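You operate a simulated robot arm through the tools that you are given. There is no shell and no other tool.

The job below is to be done with a simulated robot arm. You get a single attempt, and the scene is never put back.

## Task
Open the papers drawer, take the wide steel pot and leave it in the inside of the papers drawer, then shut the drawer. Turn the grey stirrer dial to 200. Push the spares drawer shut. Put the bottle marked "No 200" from the top of the island bench on top of the green goggles there. Put the white cup marked "No 25" from the top of the island bench on the draining grooves and the white cup marked "No 50" on the well plate there. Take the square bottle from the top of the trolley and leave it on top of the mouse. Do these in any order. Set down upright: bottle, white cup, square bottle.

The check looks at the end state, three seconds after you hand in, the way a careful person would. Anything else that was tipped, shoved, dropped, spilled or broken makes it a failure.

## Robot
A 7-joint arm with a fingered hand on a trunk, on a base that drives. Base frame: it is fixed to the floor where the robot stands at the start and does not move with it; the origin is under the middle of the robot, x ahead of it, y to its left, z up. Units: mm, degrees, N and s.
With the tool pointing down near the work surface it reaches from about 200 to 760 mm from the robot's upright axis, wherever it stands. Its first joint turns from -166.0 to 166.0 degrees. Places, roughly: bottle [-3000, -1750, 1000]; draining grooves [-2200, 500, 800]; goggles (7x15x7 cm) [-3200, -1500, 900]; grey stirrer dial [-5000, 400, 900]; inside of the papers drawer [-3800, 1900, 700]; mouse (11x7x4 cm) [-1600, 4400, 900]; papers drawer [-3800, 1900, 700]; spares drawer [-4000, 1300, 200]; square bottle (5x5x8 cm) [-1400, 4500, 900]; well plate [-3750, -2500, 750]; white cup [-3750, -2250, 1000]; wide steel pot (10x10x9 cm) [-4900, 900, 900]. Payload 4 kg.
Tool frame: the origin (TCP) lies between the finger pads and is the grasp point; the fingertips stand 28 mm ahead of it; z points along the fingers, y is the line along which they close. Largest opening 168 mm; the body of the gripper starts 79 mm behind the TCP. The gripper is a hand of 4 fingers: y runs from the thumb to the fingers, the wrist lies at [0, 0, -249] in the tool frame, and closing takes about 1.5 s.
Orientation is that of the tool frame in the base frame, as a unit quaternion [w, x, y, z]. With the fingers straight down and closing along the base's y, the tool's x points along the base's -x, its y along +y and its z along -z.

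## Interface
- The arm moves only by the tool arm_command. Its argument "plan" is a list of rows, each an object (a shift or turn left out is 0, a gripper value left out holds the last) with "grip": the gripper command, from -1 (fully open) to 1 (shut), values between in proportion; "delta_pos": the shift along the tool's x, y, z in cm, a list of three; "rotation": the turn, a rotation vector about the tool's x, y, z in degrees, a list of three. In form: [{"grip": grip, "delta_pos": [tx, ty, tz], "rotation": [ax, ay, az]}, ...]. A call has 1 to 20 rows; each row shifts and turns the commanded pose from where the row before left it, along the tool's axes as they then stand. A row lasts 0.2 s, in which the tool goes at most 50 mm and 8.6 degrees; a call with a longer step from one row to the next is refused whole, and so is a gripper value outside its range. Where a pose cannot be reached the arm comes as near as it can. A force on the tool above 40 N (or 10 N above the force at the start of the call, whichever is more), or a blocked arm, ends the call early, and 0.2 s more pass. The fingers move at their own pace (about 153 mm/s each) and stop on an object; they squeeze with about 29 N. The grip force told is the motor's: it shows also when the fingers shut on nothing. Time passes only in rows, and 0.2 s behind the last, so rows that do not move let the fingers close. It gives the time, the measured TCP pose, the force on the tool (base axes), the opening and the grip force at its end, in the units of the frame above (readings bear some noise), with the torque about the TCP (base axes, N m) and any sound that the robot's microphone picked up.
- Cameras (640 x 400 px; columns grow to the right, rows downward): "scene" is now at [19.5, 147.5, 1436.8]; the picture's right is [-0.10, -0.99, 0.00], its down [-0.58, 0.06, -0.81] and it looks along [0.81, -0.08, -0.59] (base axes); focal length 278 px, centre (320, 200). "wrist" rides on the gripper at [60, -60, -110] in the tool frame; the picture's right is [0.71, 0.71, 0.00], its down [-0.56, 0.56, -0.61] and it looks along [-0.43, 0.43, 0.79] (tool axes); focal length 265 px, centre (320, 200).
- grab_frame(camera): a new picture of that camera. No time passes.
- move_column(by): slides the trunk up (or, below 0, down) by that many mm; the arm and the scene camera ride with it, the base frame stays. It gives what a move gives, with no picture.
- steer(legs): drives the robot by 1 to 6 legs, each [ahead, turn to the left] in mm and degrees, along the robot's own axes; the way and the turn of a leg run together, so that a leg with both is an arc; at most 1500 mm and 180 degrees a leg. The arm and the cameras ride along, it lands a little off, and it stops where it bumps. It gives what a move gives.
- hand_shape(shape): the hand has 4 fingers and takes this shape, open, in about a second: jaw (thumb against the fingers, like two jaws); tri (thumb and two fingers); tip (a fingertip pinch); poke (one finger out to press); point (the index stretched); flat (the hand flat); cup (the hand cupped); fist (a fist). The gripper value then closes the fingers along that shape, each until it touches; the sizes above hold for jaw. It gives what a move gives, with no picture.
- aim_head(pan, tilt): turns the head with the scene camera to pan (to the left, within 155 degrees either way) and tilt (down, from -29 to 69), counted from straight ahead of the robot. It gives what a move gives.
- point_at(camera, pixels): for up to 12 pixels [column, row] of the newest picture of that camera ("zoom" is the newest enlarged one), the place [x, y, z] in the base frame of the surface seen there, good to about 3 mm, but the place of the scene camera against the robot may be out by one fixed shift of up to 25 mm in any direction. No time passes.
- enlarge(camera, box): a new picture of the part [left, top, right, bottom] of that camera's present view, enlarged. No time passes.
- sign_off(): hands the job in; it is judged then, once.

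Open the gripper and draw the arm clear of the work before you hand the job in, unless the task says otherwise.

The tools are called after ">>>" as a command line: name --argument value ..., lists and objects as JSON in quotes. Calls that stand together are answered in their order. arm_command: Moves the arm, as the interface text tells. Its arguments: {"type":"object","properties":{"plan":{"type":"array","items":{"type":"object","properties":{"grip":{"type":"number"},"delta_pos":{"type":"array","items":{"type":"number"}},"rotation":{"type":"array","items":{"type":"number"}}}}}},"required":["plan"]} The other tools are called the same way: move_column (by) slides the trunk up or down; hand_shape (shape) gives the hand a shape; steer (legs) drives the base; aim_head (pan, tilt) turns the head that bears the scene camera; grab_frame (camera) takes a picture; point_at (camera, pixels) gives the place of the surface under pixels of a picture; enlarge (camera, box) takes an enlarged picture of a part of a camera's view; sign_off () hands the job in.

At the start:

```text
clock: 0.0
tool_pos: [418.1, 75.8, 1037.7]
tcp_rot: [0.0, 0.0, 1.0, 0.0]
contact_force: [0.4, 0.1, 1.0]
torque: [0.0, 0.01, -0.02]
finger_gap: 167.9
grasp_force: 0.1
shape: jaw
trunk travel left (down, up): [-425.0, 165.0]
robot x, y, heading: [4.9, -0.6, 0.2]
head pan, tilt: [-6.0, 35.8]
```

scene: 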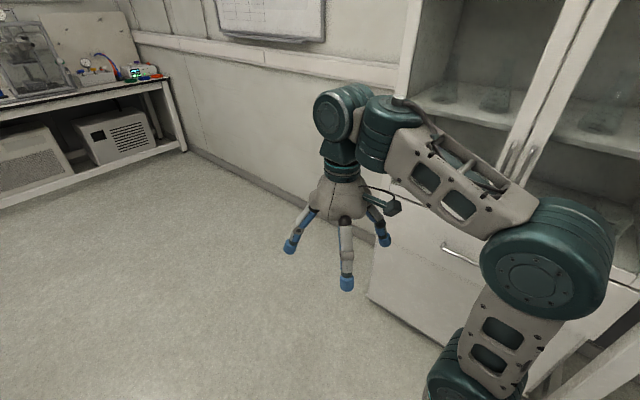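
wrist: 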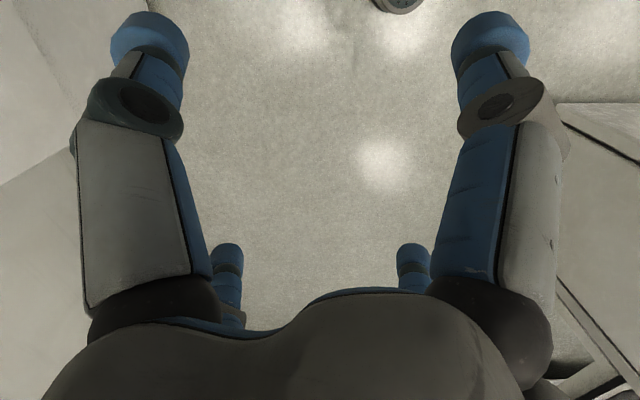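

The first pictures show the arm in front of me, cabinets on the right and a bench at far left. I turn the head around to see the room behind.

>>> aim_head --pan 150 --tilt 15

>>> grab_frame --camera "scene"

```text
clock: 2.4
tool_pos: [417.7, 75.7, 1038.7]
tcp_rot: [0.001, 0.0, 1.0, 0.001]
contact_force: [0.1, -1.0, -0.1]
torque: [-0.05, 0.01, 0.0]
finger_gap: 167.9
grasp_force: 0.0
shape: jaw
trunk travel left (down, up): [-425.0, 165.0]
robot x, y, heading: [-1.5, 2.3, 0.0]
head pan, tilt: [150.0, 15.0]
```

```text
taken
```

scene: 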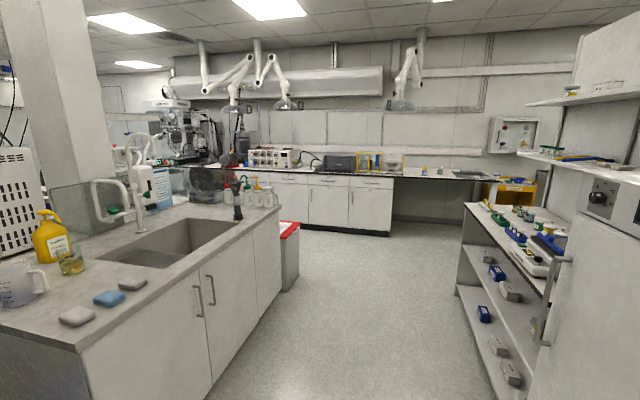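

This shows a sink island to the left, a far bench and shelves on the right. I look further around at other pans.

>>> aim_head --pan -150 --tilt 15

>>> grab_frame --camera "scene"

>>> aim_head --pan 90 --tilt 15

>>> grab_frame --camera "scene"

>>> aim_head --pan -90 --tilt 15

>>> grab_frame --camera "scene"

```text
clock: 6.5
tool_pos: [417.0, 76.7, 1037.8]
tcp_rot: [0.0, 0.0, 1.0, 0.0]
contact_force: [0.5, -0.1, 0.3]
torque: [-0.01, 0.02, -0.02]
finger_gap: 168.0
grasp_force: 0.0
shape: jaw
trunk travel left (down, up): [-425.0, 165.0]
robot x, y, heading: [0.9, 1.2, 0.1]
head pan, tilt: [-150.0, 15.0]
```

```text
taken
```

scene: 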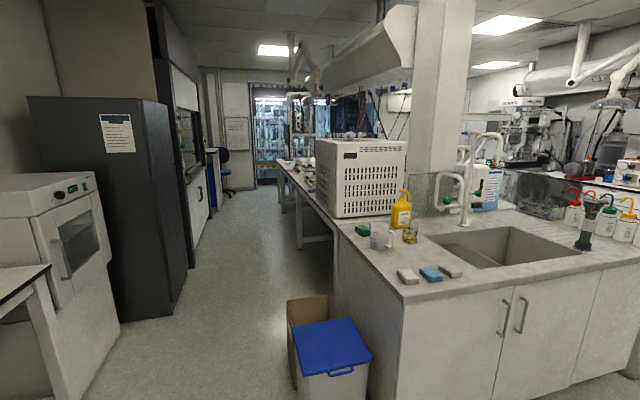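

```text
clock: 9.9
tool_pos: [417.1, 77.0, 1038.3]
tcp_rot: [-0.001, 0.0, 1.0, 0.0]
contact_force: [-0.1, 0.5, 0.7]
torque: [-0.01, 0.02, 0.01]
finger_gap: 167.8
grasp_force: 0.1
shape: jaw
trunk travel left (down, up): [-425.0, 165.0]
robot x, y, heading: [-2.6, 3.8, -0.3]
head pan, tilt: [90.0, 15.0]
```

```text
taken
```

scene: 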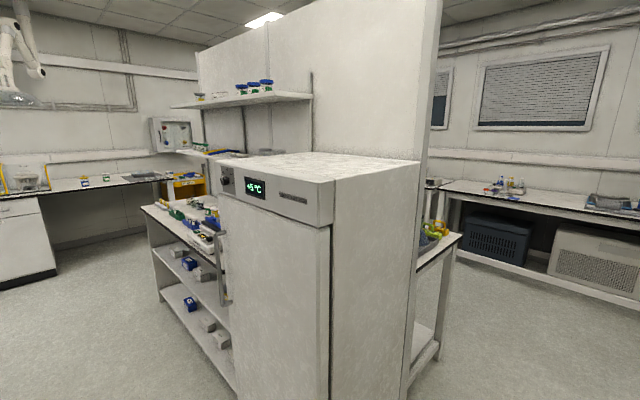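

```text
clock: 12.6
tool_pos: [417.6, 76.2, 1038.4]
tcp_rot: [0.0, 0.0, 1.0, 0.0]
contact_force: [0.1, -0.7, 0.1]
torque: [-0.02, 0.0, 0.0]
finger_gap: 167.9
grasp_force: 0.0
shape: jaw
trunk travel left (down, up): [-425.0, 165.0]
robot x, y, heading: [4.9, 1.4, 0.0]
head pan, tilt: [-90.0, 15.0]
```

```text
taken
```

scene: 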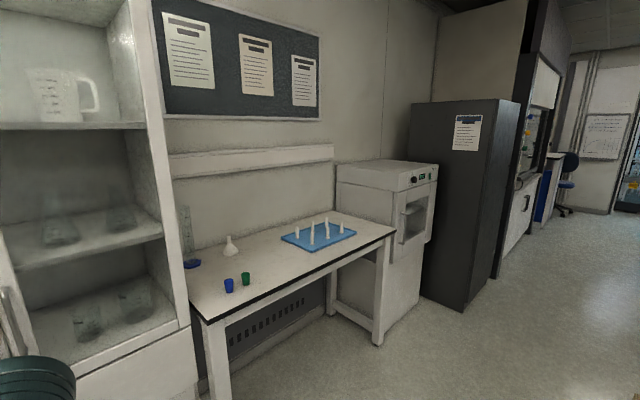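

I go back to the left view to measure distances to the nearby furniture before I turn the robot.

>>> aim_head --pan 100 --tilt 30

>>> grab_frame --camera "scene"

>>> point_at --camera "scene" --pixels '[[320, 200], [100, 200], [200, 300], [550, 200], [320, 390], [50, 300], [450, 300], [400, 100]]'

```text
clock: 15.4
tool_pos: [416.5, 76.5, 1037.2]
tcp_rot: [0.001, 0.0, 1.0, 0.0]
contact_force: [0.7, 0.4, 0.4]
torque: [0.01, 0.03, -0.03]
finger_gap: 167.9
grasp_force: 0.0
shape: jaw
trunk travel left (down, up): [-425.0, 165.0]
robot x, y, heading: [-0.1, -2.2, 0.2]
head pan, tilt: [100.0, 30.0]
```

```text
taken
```

scene: 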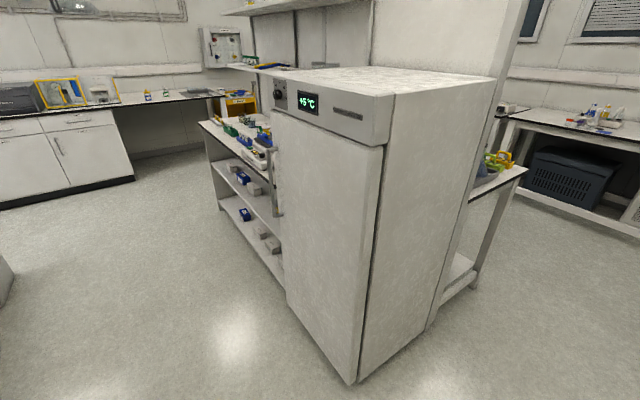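

```text
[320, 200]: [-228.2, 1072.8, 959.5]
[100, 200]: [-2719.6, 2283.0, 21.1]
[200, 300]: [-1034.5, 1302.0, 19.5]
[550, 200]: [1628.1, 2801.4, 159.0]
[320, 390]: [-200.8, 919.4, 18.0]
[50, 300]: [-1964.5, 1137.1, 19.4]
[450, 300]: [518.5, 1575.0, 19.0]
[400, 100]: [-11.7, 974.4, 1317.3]
```

The incubator is about 950 mm to the left, so there is room there; now I check the cabinets on the right.

>>> aim_head --pan -50 --tilt 35

>>> grab_frame --camera "scene"

>>> point_at --camera "scene" --pixels '[[320, 200], [100, 200], [200, 300], [550, 200], [320, 390], [50, 300], [450, 300], [400, 100], [600, 300]]'

```text
clock: 17.8
tool_pos: [417.8, 75.6, 1036.8]
tcp_rot: [0.0, 0.0, 1.0, 0.0]
contact_force: [-0.3, 1.2, 0.2]
torque: [0.02, -0.01, 0.01]
finger_gap: 167.9
grasp_force: 0.2
shape: jaw
trunk travel left (down, up): [-425.0, 165.0]
robot x, y, heading: [-0.1, -2.1, 0.2]
head pan, tilt: [-50.0, 35.0]
```

```text
taken
```

scene: 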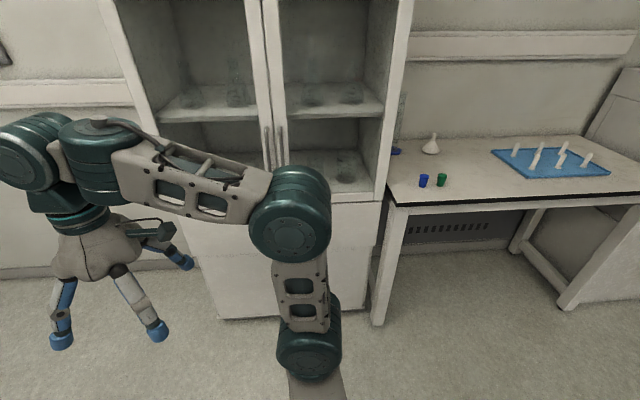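

```text
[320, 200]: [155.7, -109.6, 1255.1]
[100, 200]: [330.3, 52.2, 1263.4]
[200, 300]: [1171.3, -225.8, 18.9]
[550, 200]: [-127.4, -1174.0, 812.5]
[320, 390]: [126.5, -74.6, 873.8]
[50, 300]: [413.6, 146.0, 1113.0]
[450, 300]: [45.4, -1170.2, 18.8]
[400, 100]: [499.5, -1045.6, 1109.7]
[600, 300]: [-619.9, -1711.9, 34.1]
```

There is clearance all around, so I turn the robot half around on the spot and then look ahead.

>>> steer --legs '[[0, 150]]'

>>> aim_head --pan 0 --tilt 15

>>> grab_frame --camera "scene"

```text
clock: 24.4
tool_pos: [-402.1, 137.7, 1036.8]
tcp_rot: [0.0, 0.968, -0.252, 0.0]
contact_force: [0.5, -0.2, -1.2]
torque: [-0.06, 0.01, 0.0]
finger_gap: 168.0
grasp_force: 0.1
shape: jaw
trunk travel left (down, up): [-425.0, 165.0]
robot x, y, heading: [0.8, -1.7, 150.5]
head pan, tilt: [-50.0, 35.0]
```

```text
clock: 25.5
tool_pos: [-401.2, 138.3, 1037.1]
tcp_rot: [0.001, 0.968, -0.252, 0.0]
contact_force: [-0.1, 0.4, 0.5]
torque: [-0.03, -0.01, 0.03]
finger_gap: 168.1
grasp_force: 0.1
shape: jaw
trunk travel left (down, up): [-425.0, 165.0]
robot x, y, heading: [0.5, 3.2, 150.6]
head pan, tilt: [0.0, 15.0]
```

```text
taken
```

scene: 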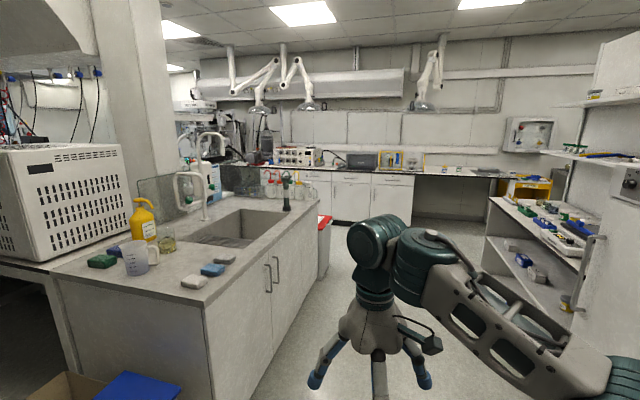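

The sink island is ahead-left, its drawers face the aisle, and a far bench is beyond. I measure key points for a map.

>>> point_at --camera "scene" --pixels '[[205, 303], [318, 200], [253, 335], [318, 330], [345, 215], [405, 222], [415, 177], [372, 175], [500, 177], [488, 265], [575, 345], [325, 275]]'

>>> enlarge --camera "scene" --box '[200, 130, 460, 230]'

```text
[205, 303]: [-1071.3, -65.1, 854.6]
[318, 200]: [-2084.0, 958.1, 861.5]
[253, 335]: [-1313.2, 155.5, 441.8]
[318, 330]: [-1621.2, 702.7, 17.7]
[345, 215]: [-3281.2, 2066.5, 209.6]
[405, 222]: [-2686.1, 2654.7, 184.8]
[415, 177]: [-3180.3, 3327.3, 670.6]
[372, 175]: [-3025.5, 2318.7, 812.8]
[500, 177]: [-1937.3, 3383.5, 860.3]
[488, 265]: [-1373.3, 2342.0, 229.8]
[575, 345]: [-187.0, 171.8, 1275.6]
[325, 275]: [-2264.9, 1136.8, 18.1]
```

```text
2.46 times, centred on (330, 180) of scene
```

zoom: 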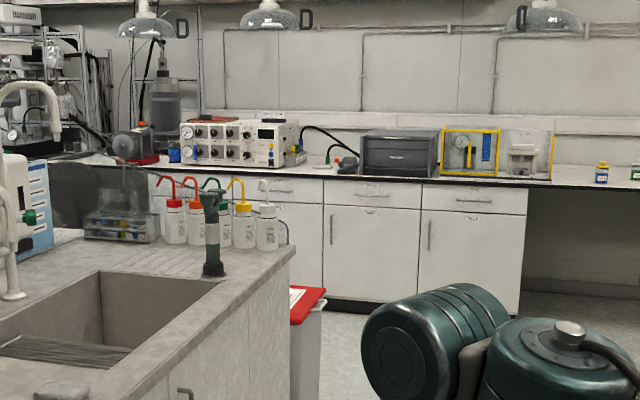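

The room is rotated about 45° in the base frame: the aisle runs along heading 135° and the far bench faces it. I line up with the aisle and drive ahead.

>>> steer --legs '[[0, -15.5], [1400, 0]]'

>>> grab_frame --camera "scene"

```text
clock: 33.4
tool_pos: [-1349.3, 1218.5, 1038.4]
tcp_rot: [0.001, 0.926, -0.378, 0.0]
contact_force: [-1.0, 0.2, 0.0]
torque: [0.01, -0.02, 0.01]
finger_gap: 167.9
grasp_force: 0.1
shape: jaw
trunk travel left (down, up): [-425.0, 165.0]
robot x, y, heading: [-998.3, 981.2, 135.6]
head pan, tilt: [0.0, 15.0]
```

```text
taken
```

scene: 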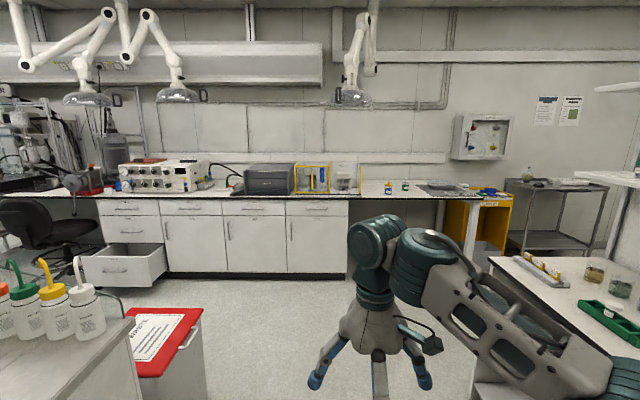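

I see the far bench with drawers (an open bottom drawer at left, around (125,265)) and a metal trolley at right (555,210). I enlarge both.

>>> enlarge --camera "scene" --box '[0, 130, 360, 300]'

>>> point_at --camera "scene" --pixels '[[125, 270], [125, 208], [190, 208], [255, 208], [315, 208], [120, 245], [195, 275], [40, 290], [60, 245], [530, 185], [590, 185], [540, 250]]'

>>> enlarge --camera "scene" --box '[440, 140, 640, 280]'

```text
1.78 times, centred on (180, 215) of scene
```

zoom: 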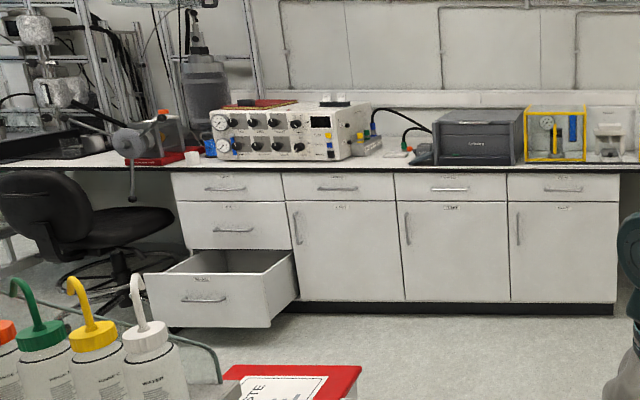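

```text
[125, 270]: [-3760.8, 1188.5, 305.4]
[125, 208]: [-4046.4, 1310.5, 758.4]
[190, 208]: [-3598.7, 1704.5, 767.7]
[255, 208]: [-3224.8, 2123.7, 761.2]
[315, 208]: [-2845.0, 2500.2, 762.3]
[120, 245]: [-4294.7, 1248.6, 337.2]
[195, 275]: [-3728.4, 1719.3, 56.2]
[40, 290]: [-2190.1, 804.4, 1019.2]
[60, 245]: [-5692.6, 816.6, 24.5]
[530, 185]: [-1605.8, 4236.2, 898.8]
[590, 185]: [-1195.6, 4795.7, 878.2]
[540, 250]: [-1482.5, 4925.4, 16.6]
```

```text
2.86 times, centred on (540, 210) of scene
```

zoom: 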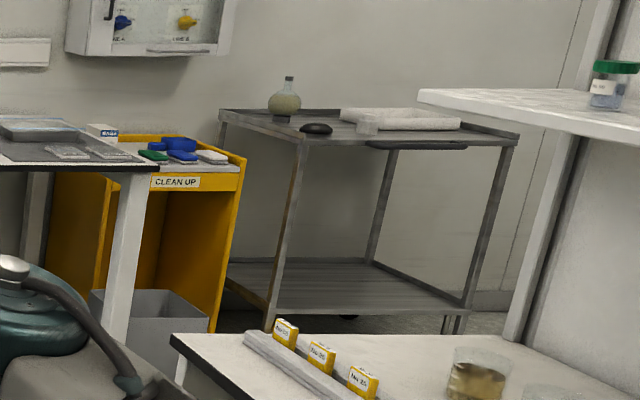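

The second top drawer from the left should be the papers drawer, the open bottom one the spares drawer. I drive down the aisle and turn left to face along the bench.

>>> steer --legs '[[1450, -0.6], [0, 90]]'

>>> grab_frame --camera "scene"

```text
clock: 44.4
tool_pos: [-2264.3, 1645.0, 1037.0]
tcp_rot: [0.0, 0.925, 0.38, -0.001]
contact_force: [-0.6, 0.2, 0.7]
torque: [0.02, 0.02, -0.01]
finger_gap: 167.8
grasp_force: 0.2
shape: jaw
trunk travel left (down, up): [-425.0, 165.0]
robot x, y, heading: [-2022.6, 1993.6, -135.3]
head pan, tilt: [0.0, 15.0]
```

```text
taken
```

scene: 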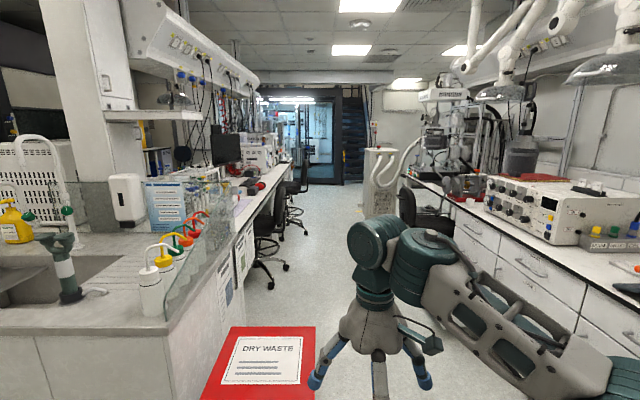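

Facing along the bench now; the red-lidded waste bin is at (260,350). I measure it, the bench edge and the open drawer for clearance.

>>> point_at --camera "scene" --pixels '[[310, 330], [300, 390], [232, 330], [590, 200], [480, 230], [530, 270], [200, 290], [115, 260], [500, 215], [455, 190], [300, 160], [437, 245]]'

>>> enlarge --camera "scene" --box '[380, 120, 640, 280]'

```text
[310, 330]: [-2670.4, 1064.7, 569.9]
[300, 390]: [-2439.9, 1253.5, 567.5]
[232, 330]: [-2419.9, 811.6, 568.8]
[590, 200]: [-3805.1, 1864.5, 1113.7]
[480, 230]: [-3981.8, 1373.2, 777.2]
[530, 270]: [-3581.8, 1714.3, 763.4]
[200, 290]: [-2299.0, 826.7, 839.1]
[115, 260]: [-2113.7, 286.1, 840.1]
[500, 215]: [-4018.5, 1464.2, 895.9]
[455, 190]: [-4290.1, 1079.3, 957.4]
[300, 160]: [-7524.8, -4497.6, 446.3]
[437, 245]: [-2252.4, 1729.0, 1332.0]
```

```text
2.46 times, centred on (510, 200) of scene
```

zoom: 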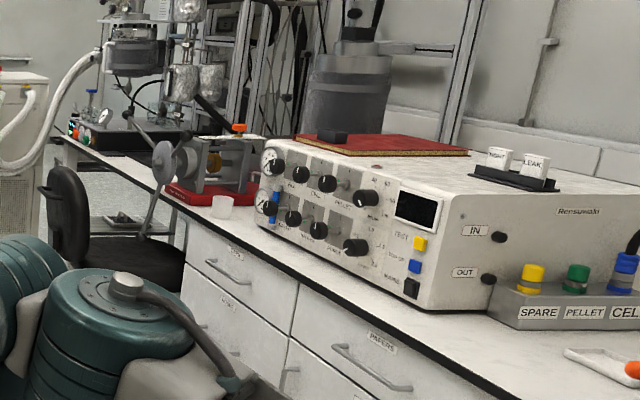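

The label on the second drawer reads "PAPERS". I drive to stand in front of it at about 700 mm, staying clear of the bin.

>>> steer --legs '[[0, -9], [1300, 0], [0, -81]]'

>>> aim_head --pan 0 --tilt 35

>>> grab_frame --camera "scene"

>>> grab_frame --camera "wrist"

```text
clock: 55.1
tool_pos: [-3429.0, 1467.6, 1037.0]
tcp_rot: [0.0, 0.923, -0.384, 0.001]
contact_force: [0.1, 0.7, 0.8]
torque: [-0.02, 0.03, 0.0]
finger_gap: 168.3
grasp_force: 0.2
shape: jaw
trunk travel left (down, up): [-425.0, 165.0]
robot x, y, heading: [-3080.0, 1227.6, 134.7]
head pan, tilt: [0.0, 15.0]
```

```text
clock: 55.9
tool_pos: [-3428.7, 1467.0, 1038.5]
tcp_rot: [-0.001, 0.923, -0.385, 0.0]
contact_force: [0.5, 0.4, 0.3]
torque: [-0.02, -0.02, -0.01]
finger_gap: 168.0
grasp_force: 0.1
shape: jaw
trunk travel left (down, up): [-425.0, 165.0]
robot x, y, heading: [-3082.6, 1226.4, 134.8]
head pan, tilt: [0.0, 35.0]
```

```text
taken
```

scene: 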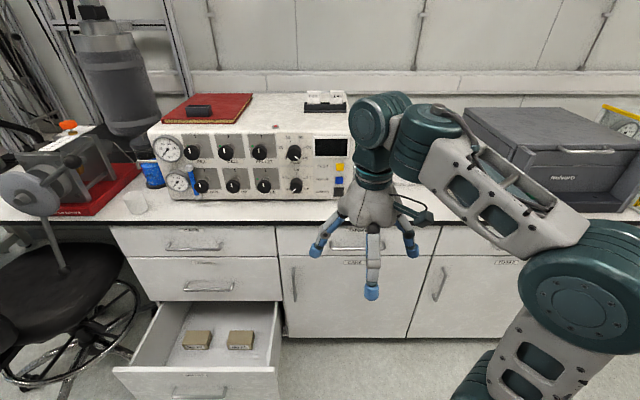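

```text
taken
```

wrist: 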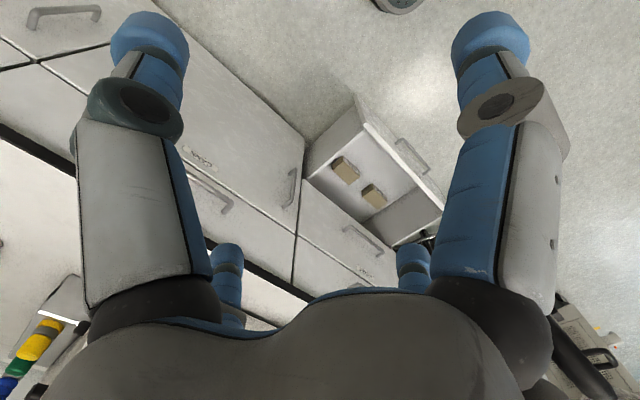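

In the wrist picture the papers drawer handle shows around (212,190). I ask for positions of the handle and floor from the wrist camera, and compare with the scene camera.

>>> point_at --camera "wrist" --pixels '[[195, 175], [212, 190], [226, 208], [400, 60], [370, 165], [345, 170], [240, 190], [205, 220], [250, 220], [320, 190]]'

>>> point_at --camera "scene" --pixels '[[318, 246], [350, 246], [370, 293], [195, 337], [240, 337], [420, 370], [195, 243], [195, 390], [200, 220], [460, 235]]'

>>> enlarge --camera "scene" --box '[260, 200, 460, 320]'

```text
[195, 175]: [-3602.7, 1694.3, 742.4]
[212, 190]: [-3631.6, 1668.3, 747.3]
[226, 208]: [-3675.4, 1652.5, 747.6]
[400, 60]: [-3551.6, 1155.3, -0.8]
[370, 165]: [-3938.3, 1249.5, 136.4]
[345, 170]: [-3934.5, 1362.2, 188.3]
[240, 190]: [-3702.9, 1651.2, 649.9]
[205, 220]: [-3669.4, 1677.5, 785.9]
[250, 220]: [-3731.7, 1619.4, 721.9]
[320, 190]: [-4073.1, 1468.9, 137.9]
```

```text
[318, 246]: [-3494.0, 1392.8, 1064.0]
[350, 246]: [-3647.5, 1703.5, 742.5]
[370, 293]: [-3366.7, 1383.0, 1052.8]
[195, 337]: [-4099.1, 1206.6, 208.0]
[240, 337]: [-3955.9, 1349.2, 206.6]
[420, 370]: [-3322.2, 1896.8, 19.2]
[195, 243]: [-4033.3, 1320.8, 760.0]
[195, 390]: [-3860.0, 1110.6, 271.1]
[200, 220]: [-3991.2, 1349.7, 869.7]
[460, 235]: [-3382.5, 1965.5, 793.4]
```

```text
3.20 times, centred on (360, 260) of scene
```

zoom: 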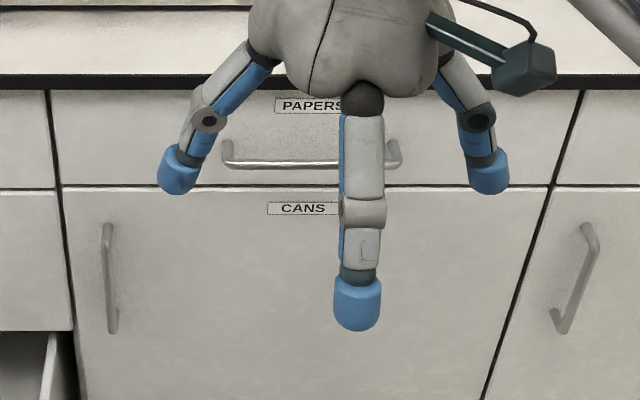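

The wrist camera puts the handle bar at about z 745, 35 mm off the drawer face. I rotate the tool to point horizontally forward toward the bench before approaching.

>>> arm_command --plan '[{"rotation": [0, -8.2, 0]}, {"rotation": [0, -8.2, 0]}, {"rotation": [0, -8.2, 0]}, {"rotation": [0, -8.2, 0]}, {"rotation": [0, -8.2, 0]}, {"rotation": [0, -8.2, 0]}, {"rotation": [0, -8.2, 0]}, {"rotation": [0, -8.2, 0]}, {"rotation": [0, -8.2, 0]}, {"rotation": [0, -8.2, 0]}, {"rotation": [0, -8, 0]}]'

>>> grab_frame --camera "scene"

```text
clock: 58.3
tool_pos: [-3469.4, 1474.3, 1099.2]
tcp_rot: [-0.152, 0.85, -0.355, -0.357]
contact_force: [0.4, -0.1, 0.4]
torque: [0.06, 0.05, 0.02]
finger_gap: 168.1
grasp_force: 0.1
shape: jaw
out of reach, approached as far as the arm can: row 4, 5, 6, 7, 8, 9, 10, 11
trunk travel left (down, up): [-425.0, 165.0]
robot x, y, heading: [-3081.6, 1224.9, 134.9]
head pan, tilt: [0.0, 35.0]
```

```text
taken
```

scene: 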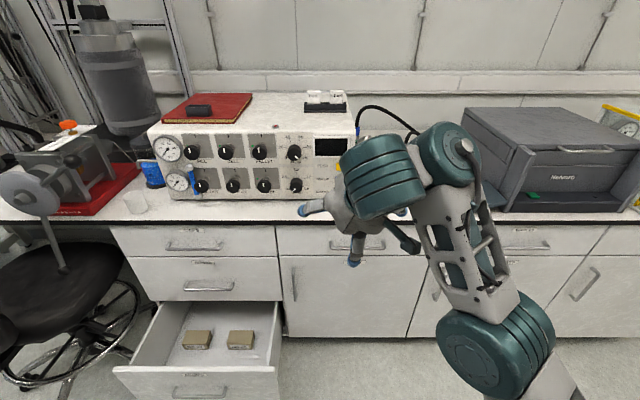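

The arm could only tilt about 45° this close in. I send a neutral row to learn whether the command keeps the unreachable target or restarts from the measured pose.

>>> arm_command --plan '[{"grip": 0.25}]'

```text
clock: 58.7
tool_pos: [-3468.5, 1473.6, 1100.3]
tcp_rot: [-0.152, 0.851, -0.355, -0.357]
contact_force: [0.3, 0.2, -0.2]
torque: [-0.01, 0.02, 0.0]
finger_gap: 63.4
grasp_force: 0.1
shape: jaw
trunk travel left (down, up): [-425.0, 165.0]
robot x, y, heading: [-3079.8, 1222.4, 134.9]
head pan, tilt: [0.0, 35.0]
```

A new call restarts from the measured pose. I move forward, right and down to a stand-off in front of the handle, keeping the 45° tilt for now.

>>> arm_command --plan '[{"delta_pos": [1.6, -0.95, 3.7]}, {"delta_pos": [1.6, -0.95, 3.7]}, {"delta_pos": [1.6, -0.95, 3.7]}, {"delta_pos": [1.6, -0.95, 3.7]}, {"delta_pos": [1.6, -0.95, 3.7]}, {"delta_pos": [1.6, -0.95, 3.7]}, {"delta_pos": [1.6, -0.95, 3.7]}, {"delta_pos": [1.6, -0.95, 3.7]}]'

>>> grab_frame --camera "scene"

>>> grab_frame --camera "wrist"

```text
clock: 60.5
tool_pos: [-3470.0, 1477.1, 1090.7]
tcp_rot: [-0.152, 0.853, -0.359, -0.347]
contact_force: [-0.3, -0.2, 0.4]
torque: [0.03, -0.01, 0.0]
finger_gap: 63.3
grasp_force: 0.1
shape: jaw
out of reach, approached as far as the arm can: row 1, 2, 3, 4, 5, 6, 7, 8
trunk travel left (down, up): [-425.0, 165.0]
robot x, y, heading: [-3080.9, 1226.4, 135.0]
head pan, tilt: [0.0, 35.0]
```

```text
taken
```

scene: 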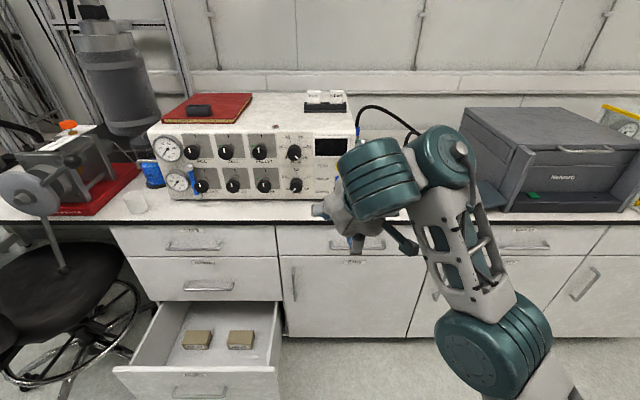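

```text
taken
```

wrist: 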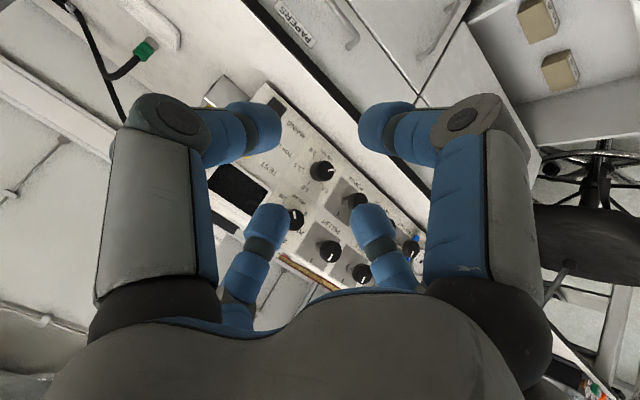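

The arm is stuck in this configuration; I measure where its joints lie to understand the geometry.

>>> point_at --camera "scene" --pixels '[[470, 360], [520, 320], [560, 380], [470, 280], [450, 230], [455, 155], [435, 160], [380, 175], [375, 205], [345, 205], [325, 208], [410, 245]]'

>>> aim_head --pan -35 --tilt 60

>>> grab_frame --camera "scene"

```text
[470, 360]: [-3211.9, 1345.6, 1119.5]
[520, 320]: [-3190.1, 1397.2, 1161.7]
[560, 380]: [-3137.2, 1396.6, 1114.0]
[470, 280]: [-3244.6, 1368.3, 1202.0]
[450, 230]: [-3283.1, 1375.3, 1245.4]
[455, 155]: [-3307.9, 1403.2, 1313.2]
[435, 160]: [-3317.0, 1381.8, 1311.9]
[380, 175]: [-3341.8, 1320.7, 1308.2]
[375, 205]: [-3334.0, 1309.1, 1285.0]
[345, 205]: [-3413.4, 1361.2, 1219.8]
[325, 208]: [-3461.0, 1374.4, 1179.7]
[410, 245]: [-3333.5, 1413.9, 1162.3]
```

```text
clock: 61.5
tool_pos: [-3471.1, 1477.2, 1091.8]
tcp_rot: [-0.153, 0.853, -0.359, -0.347]
contact_force: [0.7, -0.9, -0.2]
torque: [-0.04, -0.02, -0.01]
finger_gap: 63.1
grasp_force: 0.1
shape: jaw
trunk travel left (down, up): [-425.0, 165.0]
robot x, y, heading: [-3082.1, 1226.1, 134.8]
head pan, tilt: [-35.0, 60.0]
```

```text
taken
```

scene: 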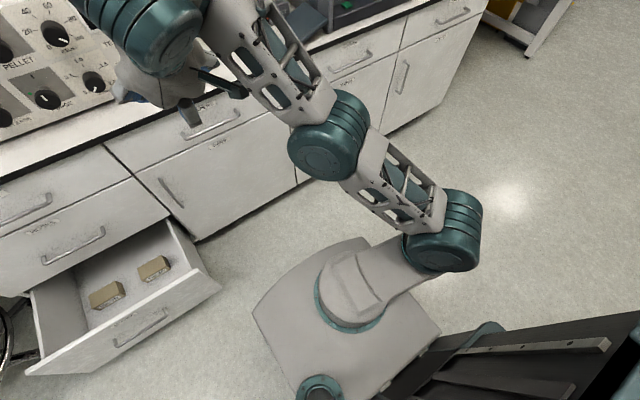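

The head view shows the arm base at (345,285), shoulder (440,230), elbow (330,135). I measure these.

>>> point_at --camera "scene" --pixels '[[345, 285], [330, 390], [440, 245], [450, 215], [400, 200], [330, 155], [340, 110], [270, 90], [160, 50], [140, 30], [300, 310], [420, 330]]'

```text
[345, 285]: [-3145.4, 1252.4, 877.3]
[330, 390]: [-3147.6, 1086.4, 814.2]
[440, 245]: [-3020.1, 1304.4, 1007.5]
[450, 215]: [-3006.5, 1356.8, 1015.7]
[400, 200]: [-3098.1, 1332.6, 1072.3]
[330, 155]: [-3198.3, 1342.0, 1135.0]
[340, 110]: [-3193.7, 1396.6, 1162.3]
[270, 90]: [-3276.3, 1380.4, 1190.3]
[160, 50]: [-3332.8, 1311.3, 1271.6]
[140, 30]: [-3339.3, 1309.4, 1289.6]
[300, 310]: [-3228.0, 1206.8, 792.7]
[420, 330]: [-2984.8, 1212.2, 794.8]
```

I rotate the tool back to pointing down, since the arm is at a joint limit here, and will then reach out farther and lower before pitching.

>>> arm_command --plan '[{"rotation": [0, 7.5, 0]}, {"rotation": [0, 7.5, 0]}, {"rotation": [0, 7.5, 0]}, {"rotation": [0, 7.5, 0]}, {"rotation": [0, 7.5, 0]}, {"rotation": [0, 7.5, 0]}]'

```text
clock: 62.9
tool_pos: [-3471.6, 1477.0, 1091.3]
tcp_rot: [-0.003, 0.922, -0.387, -0.003]
contact_force: [0.7, 0.1, -0.1]
torque: [0.04, 0.0, -0.04]
finger_gap: 63.3
grasp_force: 0.0
shape: jaw
trunk travel left (down, up): [-425.0, 165.0]
robot x, y, heading: [-3081.5, 1223.3, 134.9]
head pan, tilt: [-35.0, 60.0]
```

Tool is straight down again. I move it 100 mm forward, 75 mm right and 190 mm down.

>>> arm_command --plan '[{"delta_pos": [-1.7, -1.25, 3.2]}, {"delta_pos": [-1.7, -1.25, 3.2]}, {"delta_pos": [-1.7, -1.25, 3.2]}, {"delta_pos": [-1.7, -1.25, 3.2]}, {"delta_pos": [-1.7, -1.25, 3.2]}, {"delta_pos": [-1.7, -1.25, 3.2]}]'

>>> grab_frame --camera "scene"

```text
clock: 64.3
tool_pos: [-3489.1, 1603.0, 899.4]
tcp_rot: [-0.004, 0.922, -0.387, -0.003]
contact_force: [0.7, -0.7, 0.4]
torque: [0.0, 0.02, 0.01]
finger_gap: 63.4
grasp_force: 0.0
shape: jaw
trunk travel left (down, up): [-425.0, 165.0]
robot x, y, heading: [-3080.2, 1225.4, 134.5]
head pan, tilt: [-35.0, 60.0]
```

```text
taken
```

scene: 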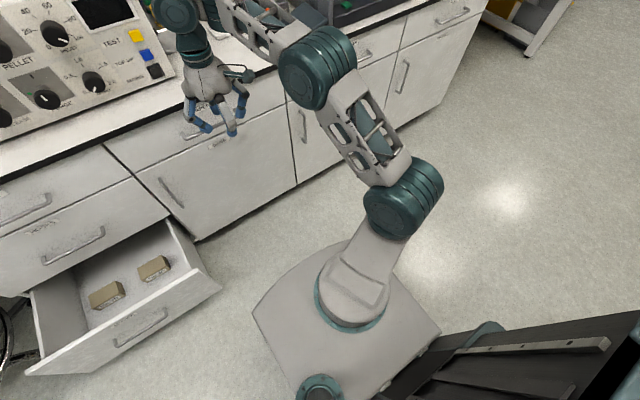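

At u≈3600, v≈1334, z≈899 above the handle line. Now I roll the tool 90° about its axis so the fingers close toward the bench.

>>> arm_command --plan '[{"rotation": [0, 0, 8.2]}, {"rotation": [0, 0, 8.2]}, {"rotation": [0, 0, 8.2]}, {"rotation": [0, 0, 8.2]}, {"rotation": [0, 0, 8.2]}, {"rotation": [0, 0, 8.2]}, {"rotation": [0, 0, 8.2]}, {"rotation": [0, 0, 8.2]}, {"rotation": [0, 0, 8.2]}, {"rotation": [0, 0, 8.2]}, {"rotation": [0, 0, 8]}]'

>>> grab_frame --camera "wrist"

```text
clock: 66.7
tool_pos: [-3488.9, 1602.7, 900.4]
tcp_rot: [0.0, -0.378, 0.926, 0.006]
contact_force: [0.2, 0.5, -0.7]
torque: [-0.01, 0.02, 0.01]
finger_gap: 63.3
grasp_force: 0.1
shape: jaw
trunk travel left (down, up): [-425.0, 165.0]
robot x, y, heading: [-3081.4, 1224.2, 135.0]
head pan, tilt: [-35.0, 60.0]
```

```text
taken
```

wrist: 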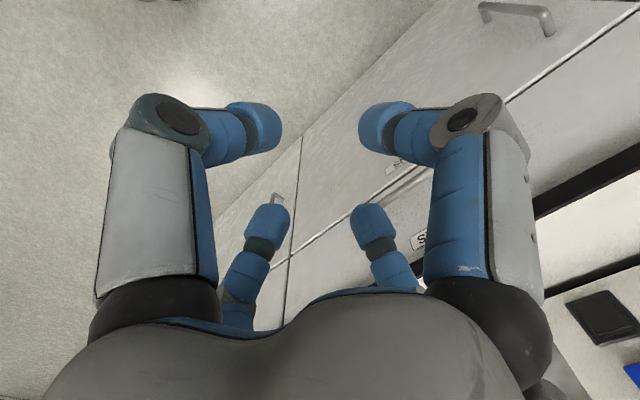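

The fingers now close toward the bench. I pitch the tool up toward horizontal about its x axis and see how far it goes.

>>> arm_command --plan '[{"rotation": [-8, 0, 0]}, {"rotation": [-8, 0, 0]}, {"rotation": [-8, 0, 0]}, {"rotation": [-8, 0, 0]}, {"rotation": [-8, 0, 0]}, {"rotation": [-8, 0, 0]}, {"rotation": [-8, 0, 0]}]'

>>> grab_frame --camera "scene"

>>> grab_frame --camera "wrist"

```text
clock: 68.3
tool_pos: [-3492.1, 1600.8, 927.4]
tcp_rot: [-0.077, -0.37, 0.903, 0.203]
contact_force: [0.3, -1.0, 0.2]
torque: [0.01, -0.05, 0.02]
finger_gap: 63.0
grasp_force: 0.1
shape: jaw
out of reach, approached as far as the arm can: row 3, 4, 5, 6, 7
trunk travel left (down, up): [-425.0, 165.0]
robot x, y, heading: [-3086.2, 1227.5, 134.9]
head pan, tilt: [-35.0, 60.0]
```

```text
taken
```

scene: 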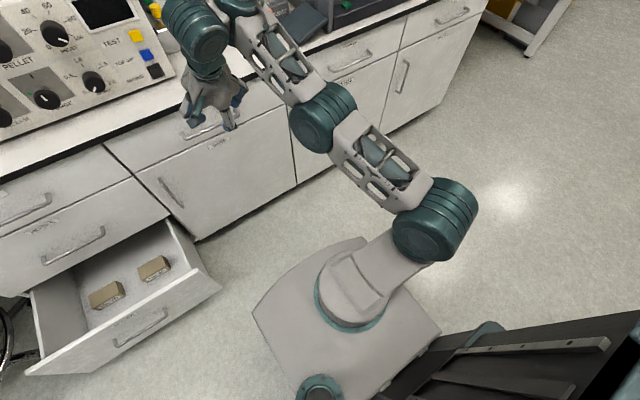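

```text
taken
```

wrist: 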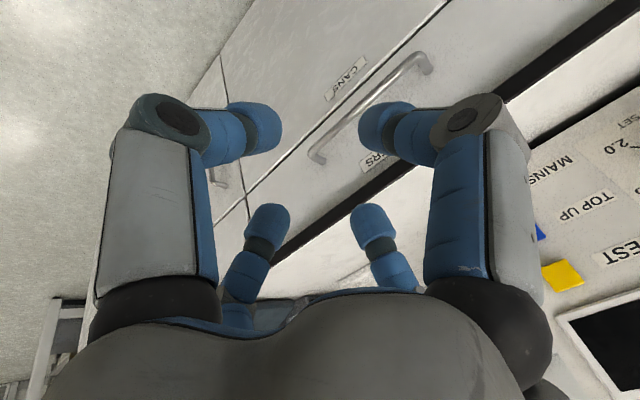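

Only about 25° of pitch is reached here; higher relative to the shoulder gave more. I lower the trunk by 300 mm so the handle sits higher relative to the shoulder.

>>> move_column --by -300

>>> arm_command --plan '[{"delta_pos": [0, -1.8, -4.2]}, {"delta_pos": [0, -1.8, -4.2]}, {"delta_pos": [0, -1.8, -4.2]}, {"rotation": [-8, 0, 0]}, {"rotation": [-8, 0, 0]}, {"rotation": [-8, 0, 0]}, {"rotation": [-8, 0, 0]}, {"rotation": [-8, 0, 0]}]'

>>> grab_frame --camera "scene"

```text
clock: 71.3
tool_pos: [-3492.9, 1602.0, 627.9]
tcp_rot: [-0.077, -0.37, 0.903, 0.204]
contact_force: [1.1, -0.4, 0.6]
torque: [-0.02, 0.0, 0.03]
finger_gap: 63.1
grasp_force: 0.0
shape: jaw
trunk travel left (down, up): [-125.0, 465.0]
robot x, y, heading: [-3080.4, 1221.3, 135.0]
head pan, tilt: [-35.0, 60.0]
```

```text
clock: 73.1
tool_pos: [-3435.2, 1533.4, 764.2]
tcp_rot: [-0.122, -0.356, 0.871, 0.317]
contact_force: [0.4, -0.2, -1.2]
torque: [-0.01, -0.03, -0.01]
finger_gap: 63.3
grasp_force: 0.1
shape: jaw
out of reach, approached as far as the arm can: row 4, 5, 6, 7, 8
trunk travel left (down, up): [-125.0, 465.0]
robot x, y, heading: [-3082.5, 1222.5, 135.0]
head pan, tilt: [-35.0, 60.0]
```

```text
taken
```

scene: 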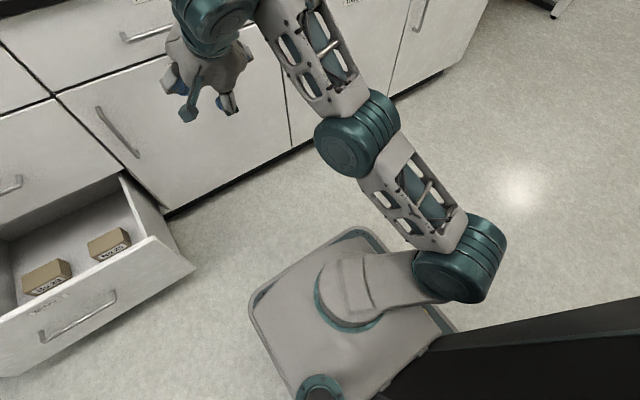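

Pitch stalls near 40° in this arm plane. I return the tool to vertical and test tilting sideways instead, which would matter for working with the arm beside the bench.

>>> arm_command --plan '[{"rotation": [8, 0, 0]}, {"rotation": [8, 0, 0]}, {"rotation": [8, 0, 0]}, {"rotation": [8, 0, 0]}, {"rotation": [7.5, 0, 0]}]'

>>> arm_command --plan '[{"rotation": [0, 8, 0]}, {"rotation": [0, 8, 0]}, {"rotation": [0, 8, 0]}, {"rotation": [0, 8, 0]}, {"rotation": [0, 8, 0]}, {"rotation": [0, 8, 0]}, {"rotation": [0, 8, 0]}]'

>>> grab_frame --camera "scene"

```text
clock: 74.3
tool_pos: [-3435.0, 1532.5, 764.9]
tcp_rot: [0.006, -0.376, 0.926, 0.004]
contact_force: [0.5, -0.8, 0.1]
torque: [-0.02, 0.02, 0.01]
finger_gap: 63.2
grasp_force: 0.1
shape: jaw
trunk travel left (down, up): [-125.0, 465.0]
robot x, y, heading: [-3081.9, 1222.9, 134.7]
head pan, tilt: [-35.0, 60.0]
```

```text
clock: 75.9
tool_pos: [-3435.9, 1532.0, 763.2]
tcp_rot: [-0.219, -0.366, 0.9, -0.088]
contact_force: [-0.4, 0.4, 0.0]
torque: [-0.01, 0.02, 0.0]
finger_gap: 63.3
grasp_force: 0.0
shape: jaw
out of reach, approached as far as the arm can: row 4, 5, 6, 7
trunk travel left (down, up): [-125.0, 465.0]
robot x, y, heading: [-3080.6, 1223.1, 134.6]
head pan, tilt: [-35.0, 60.0]
```

```text
taken
```

scene: 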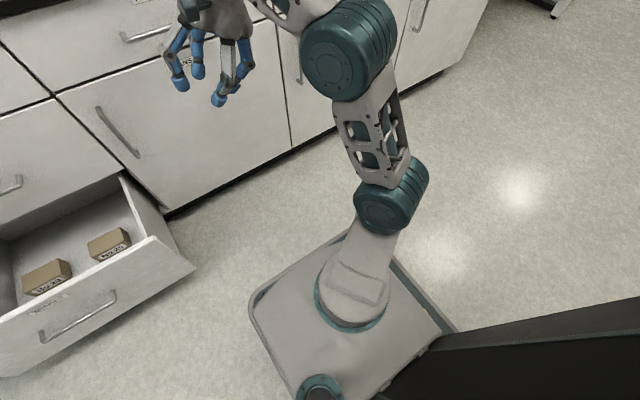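

Leftward tilt stalls at about 27°. I test tilting to the right.

>>> arm_command --plan '[{"rotation": [0, -8.4, 0]}, {"rotation": [0, -8.4, 0]}, {"rotation": [0, -8.4, 0]}, {"rotation": [0, -8.4, 0]}, {"rotation": [0, -8.4, 0]}, {"rotation": [0, -8.4, 0]}, {"rotation": [0, -8.4, 0]}, {"rotation": [0, -8.4, 0]}, {"rotation": [0, -8.4, 0]}, {"rotation": [0, -8.4, 0]}, {"rotation": [0, -8.4, 0]}, {"rotation": [0, -8.4, 0]}, {"rotation": [0, -8.4, 0]}]'

>>> grab_frame --camera "scene"

```text
clock: 78.7
tool_pos: [-3432.2, 1544.1, 756.6]
tcp_rot: [0.199, -0.366, 0.905, 0.088]
contact_force: [0.0, -0.2, -0.2]
torque: [0.0, 0.02, 0.04]
finger_gap: 63.3
grasp_force: 0.1
shape: jaw
out of reach, approached as far as the arm can: row 6, 7, 8, 9, 10, 11, 12, 13
trunk travel left (down, up): [-125.0, 465.0]
robot x, y, heading: [-3081.5, 1221.6, 134.7]
head pan, tilt: [-35.0, 60.0]
```

```text
taken
```

scene: 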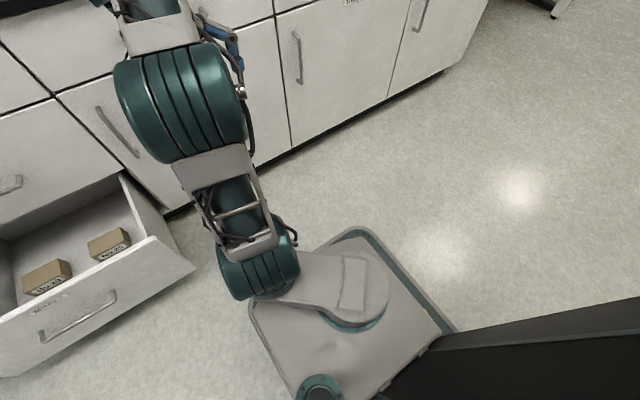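

Rightward tilt also stalls near 25°. I bring the tool back to vertical and extend farther out and higher (over the bench edge) to test forward pitch at a longer reach.

>>> arm_command --plan '[{"rotation": [0, 8.4, 0]}, {"rotation": [0, 8.4, 0]}, {"rotation": [0, 8.2, 0]}, {"delta_pos": [0, 0, -4.5]}, {"delta_pos": [0, 0, -4.5]}, {"delta_pos": [0, 0, -4.5]}, {"delta_pos": [0, 0, -4.5]}, {"delta_pos": [0, 4.5, 0]}, {"delta_pos": [0, 4.5, 0]}, {"delta_pos": [0, 4.5, 0]}, {"delta_pos": [0, 4.5, 0]}]'

>>> aim_head --pan -15 --tilt 45

>>> grab_frame --camera "scene"

```text
clock: 81.1
tool_pos: [-3483.2, 1622.4, 798.0]
tcp_rot: [-0.002, -0.377, 0.926, 0.006]
contact_force: [0.4, -0.1, 0.1]
torque: [0.03, -0.01, 0.01]
finger_gap: 63.2
grasp_force: 0.0
shape: jaw
out of reach, approached as far as the arm can: row 5, 6, 7, 8, 9, 10, 11
trunk travel left (down, up): [-125.0, 465.0]
robot x, y, heading: [-3082.2, 1220.0, 134.9]
head pan, tilt: [-35.0, 60.0]
```

```text
clock: 81.9
tool_pos: [-3483.1, 1622.1, 797.2]
tcp_rot: [-0.002, -0.376, 0.926, 0.008]
contact_force: [0.2, -0.5, -0.9]
torque: [-0.02, 0.0, -0.05]
finger_gap: 63.1
grasp_force: 0.1
shape: jaw
trunk travel left (down, up): [-125.0, 465.0]
robot x, y, heading: [-3080.6, 1223.9, 134.9]
head pan, tilt: [-15.0, 45.0]
```

```text
taken
```

scene: 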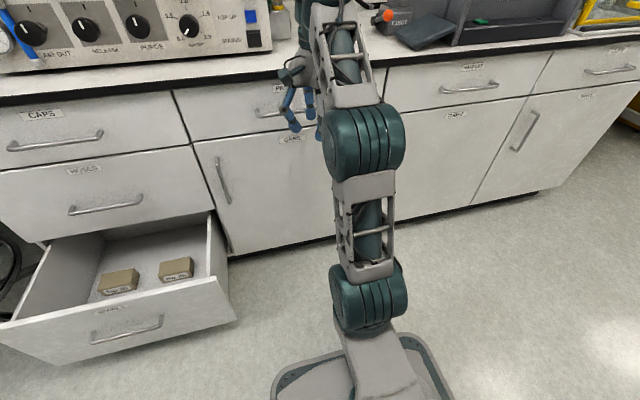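

The arm is now seen nearly stretched out straight: shoulder (370,300), elbow (365,140), wrist near (340,20). I measure these to get link lengths.

>>> point_at --camera "scene" --pixels '[[370, 300], [345, 300], [395, 300], [365, 140], [340, 145], [390, 140], [340, 30], [345, 85], [360, 230], [375, 360], [300, 100], [290, 70]]'

>>> aim_head --pan -15 --tilt 20

>>> grab_frame --camera "scene"

```text
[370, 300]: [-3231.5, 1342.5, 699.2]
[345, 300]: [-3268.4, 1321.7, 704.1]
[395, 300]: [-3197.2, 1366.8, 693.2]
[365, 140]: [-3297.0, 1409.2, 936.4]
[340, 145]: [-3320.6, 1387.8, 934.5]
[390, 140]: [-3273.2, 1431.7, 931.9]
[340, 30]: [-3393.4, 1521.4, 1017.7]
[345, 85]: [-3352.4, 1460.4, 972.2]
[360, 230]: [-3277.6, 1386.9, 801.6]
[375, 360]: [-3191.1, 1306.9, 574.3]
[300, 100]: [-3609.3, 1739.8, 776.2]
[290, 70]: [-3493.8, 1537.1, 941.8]
```

```text
clock: 82.8
tool_pos: [-3484.3, 1622.8, 796.9]
tcp_rot: [-0.002, -0.376, 0.927, 0.007]
contact_force: [0.5, 0.3, -0.4]
torque: [-0.01, 0.0, 0.02]
finger_gap: 63.0
grasp_force: 0.0
shape: jaw
trunk travel left (down, up): [-125.0, 465.0]
robot x, y, heading: [-3080.8, 1225.5, 134.8]
head pan, tilt: [-15.0, 20.0]
```

```text
taken
```

scene: 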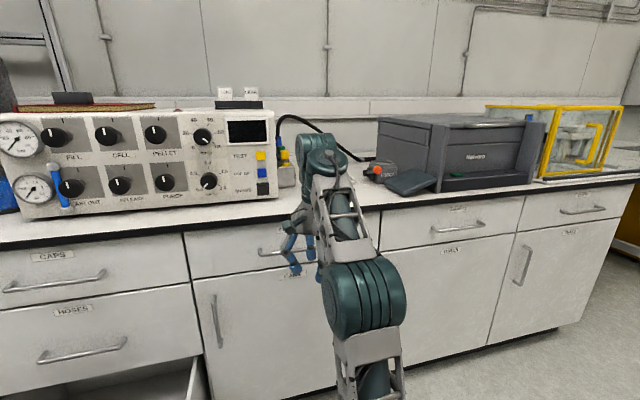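

The arm reaches with a forward shoulder offset, so pitching needs more distance from the bench. I back off about 200 mm (slightly left, to stay clear of the bin) before pitching.

>>> steer --legs '[[0, -25], [-205, 0], [0, 25]]'

>>> arm_command --plan '[{"rotation": [-8, 0, 0]}, {"rotation": [-8, 0, 0]}, {"rotation": [-8, 0, 0]}, {"rotation": [-8, 0, 0]}, {"rotation": [-8, 0, 0]}]'

>>> grab_frame --camera "scene"

```text
clock: 87.0
tool_pos: [-3413.0, 1431.7, 797.1]
tcp_rot: [-0.003, -0.374, 0.927, 0.006]
contact_force: [-0.1, -0.3, 0.4]
torque: [-0.01, 0.03, -0.02]
finger_gap: 63.2
grasp_force: 0.0
shape: jaw
trunk travel left (down, up): [-125.0, 465.0]
robot x, y, heading: [-3012.4, 1025.5, 134.4]
head pan, tilt: [-15.0, 20.0]
```

```text
clock: 88.2
tool_pos: [-3412.4, 1429.5, 797.7]
tcp_rot: [-0.13, -0.351, 0.869, 0.324]
contact_force: [-0.8, 0.2, -0.1]
torque: [-0.04, 0.02, 0.02]
finger_gap: 63.0
grasp_force: 0.1
shape: jaw
trunk travel left (down, up): [-125.0, 465.0]
robot x, y, heading: [-3015.3, 1033.4, 134.6]
head pan, tilt: [-15.0, 20.0]
```

```text
taken
```

scene: 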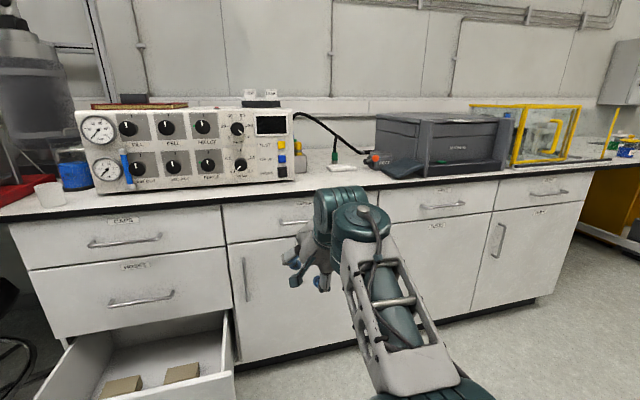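

From the greater distance the pitch works freely (now 40°). I continue to horizontal while moving forward, right and slightly down.

>>> arm_command --plan '[{"rotation": [-8.4, 0, 0], "delta_pos": [-1.1, 0, 2]}, {"rotation": [-8.4, 0, 0], "delta_pos": [-1.1, 0, 2]}, {"rotation": [-8.4, 0, 0], "delta_pos": [-1.1, 0, 2]}, {"rotation": [-8.4, 0, 0], "delta_pos": [-1.1, 0, 2]}, {"rotation": [-8.4, 0, 0], "delta_pos": [-1.1, 0, 2]}, {"rotation": [-7.5, 0, 0], "delta_pos": [-1.1, 0, 2]}]'

>>> grab_frame --camera "scene"

>>> grab_frame --camera "wrist"

```text
clock: 89.6
tool_pos: [-3435.0, 1551.0, 741.5]
tcp_rot: [-0.265, -0.263, 0.653, 0.658]
contact_force: [1.0, 0.1, -0.7]
torque: [0.0, 0.0, 0.09]
finger_gap: 62.9
grasp_force: 0.1
shape: jaw
trunk travel left (down, up): [-125.0, 465.0]
robot x, y, heading: [-3006.7, 1033.1, 134.6]
head pan, tilt: [-15.0, 20.0]
```

```text
taken
```

scene: 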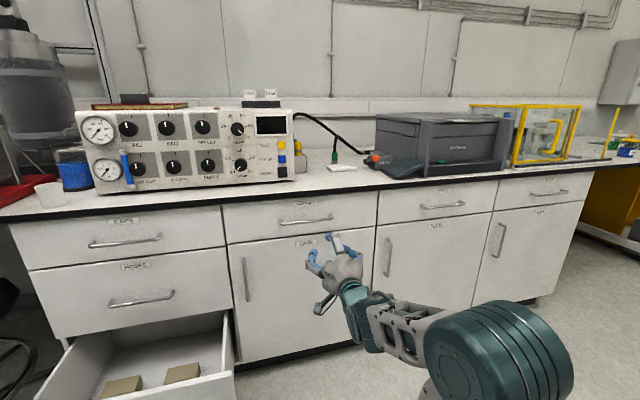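

```text
taken
```

wrist: 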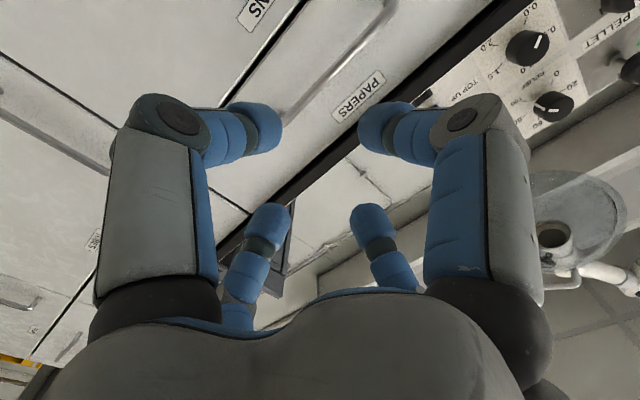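

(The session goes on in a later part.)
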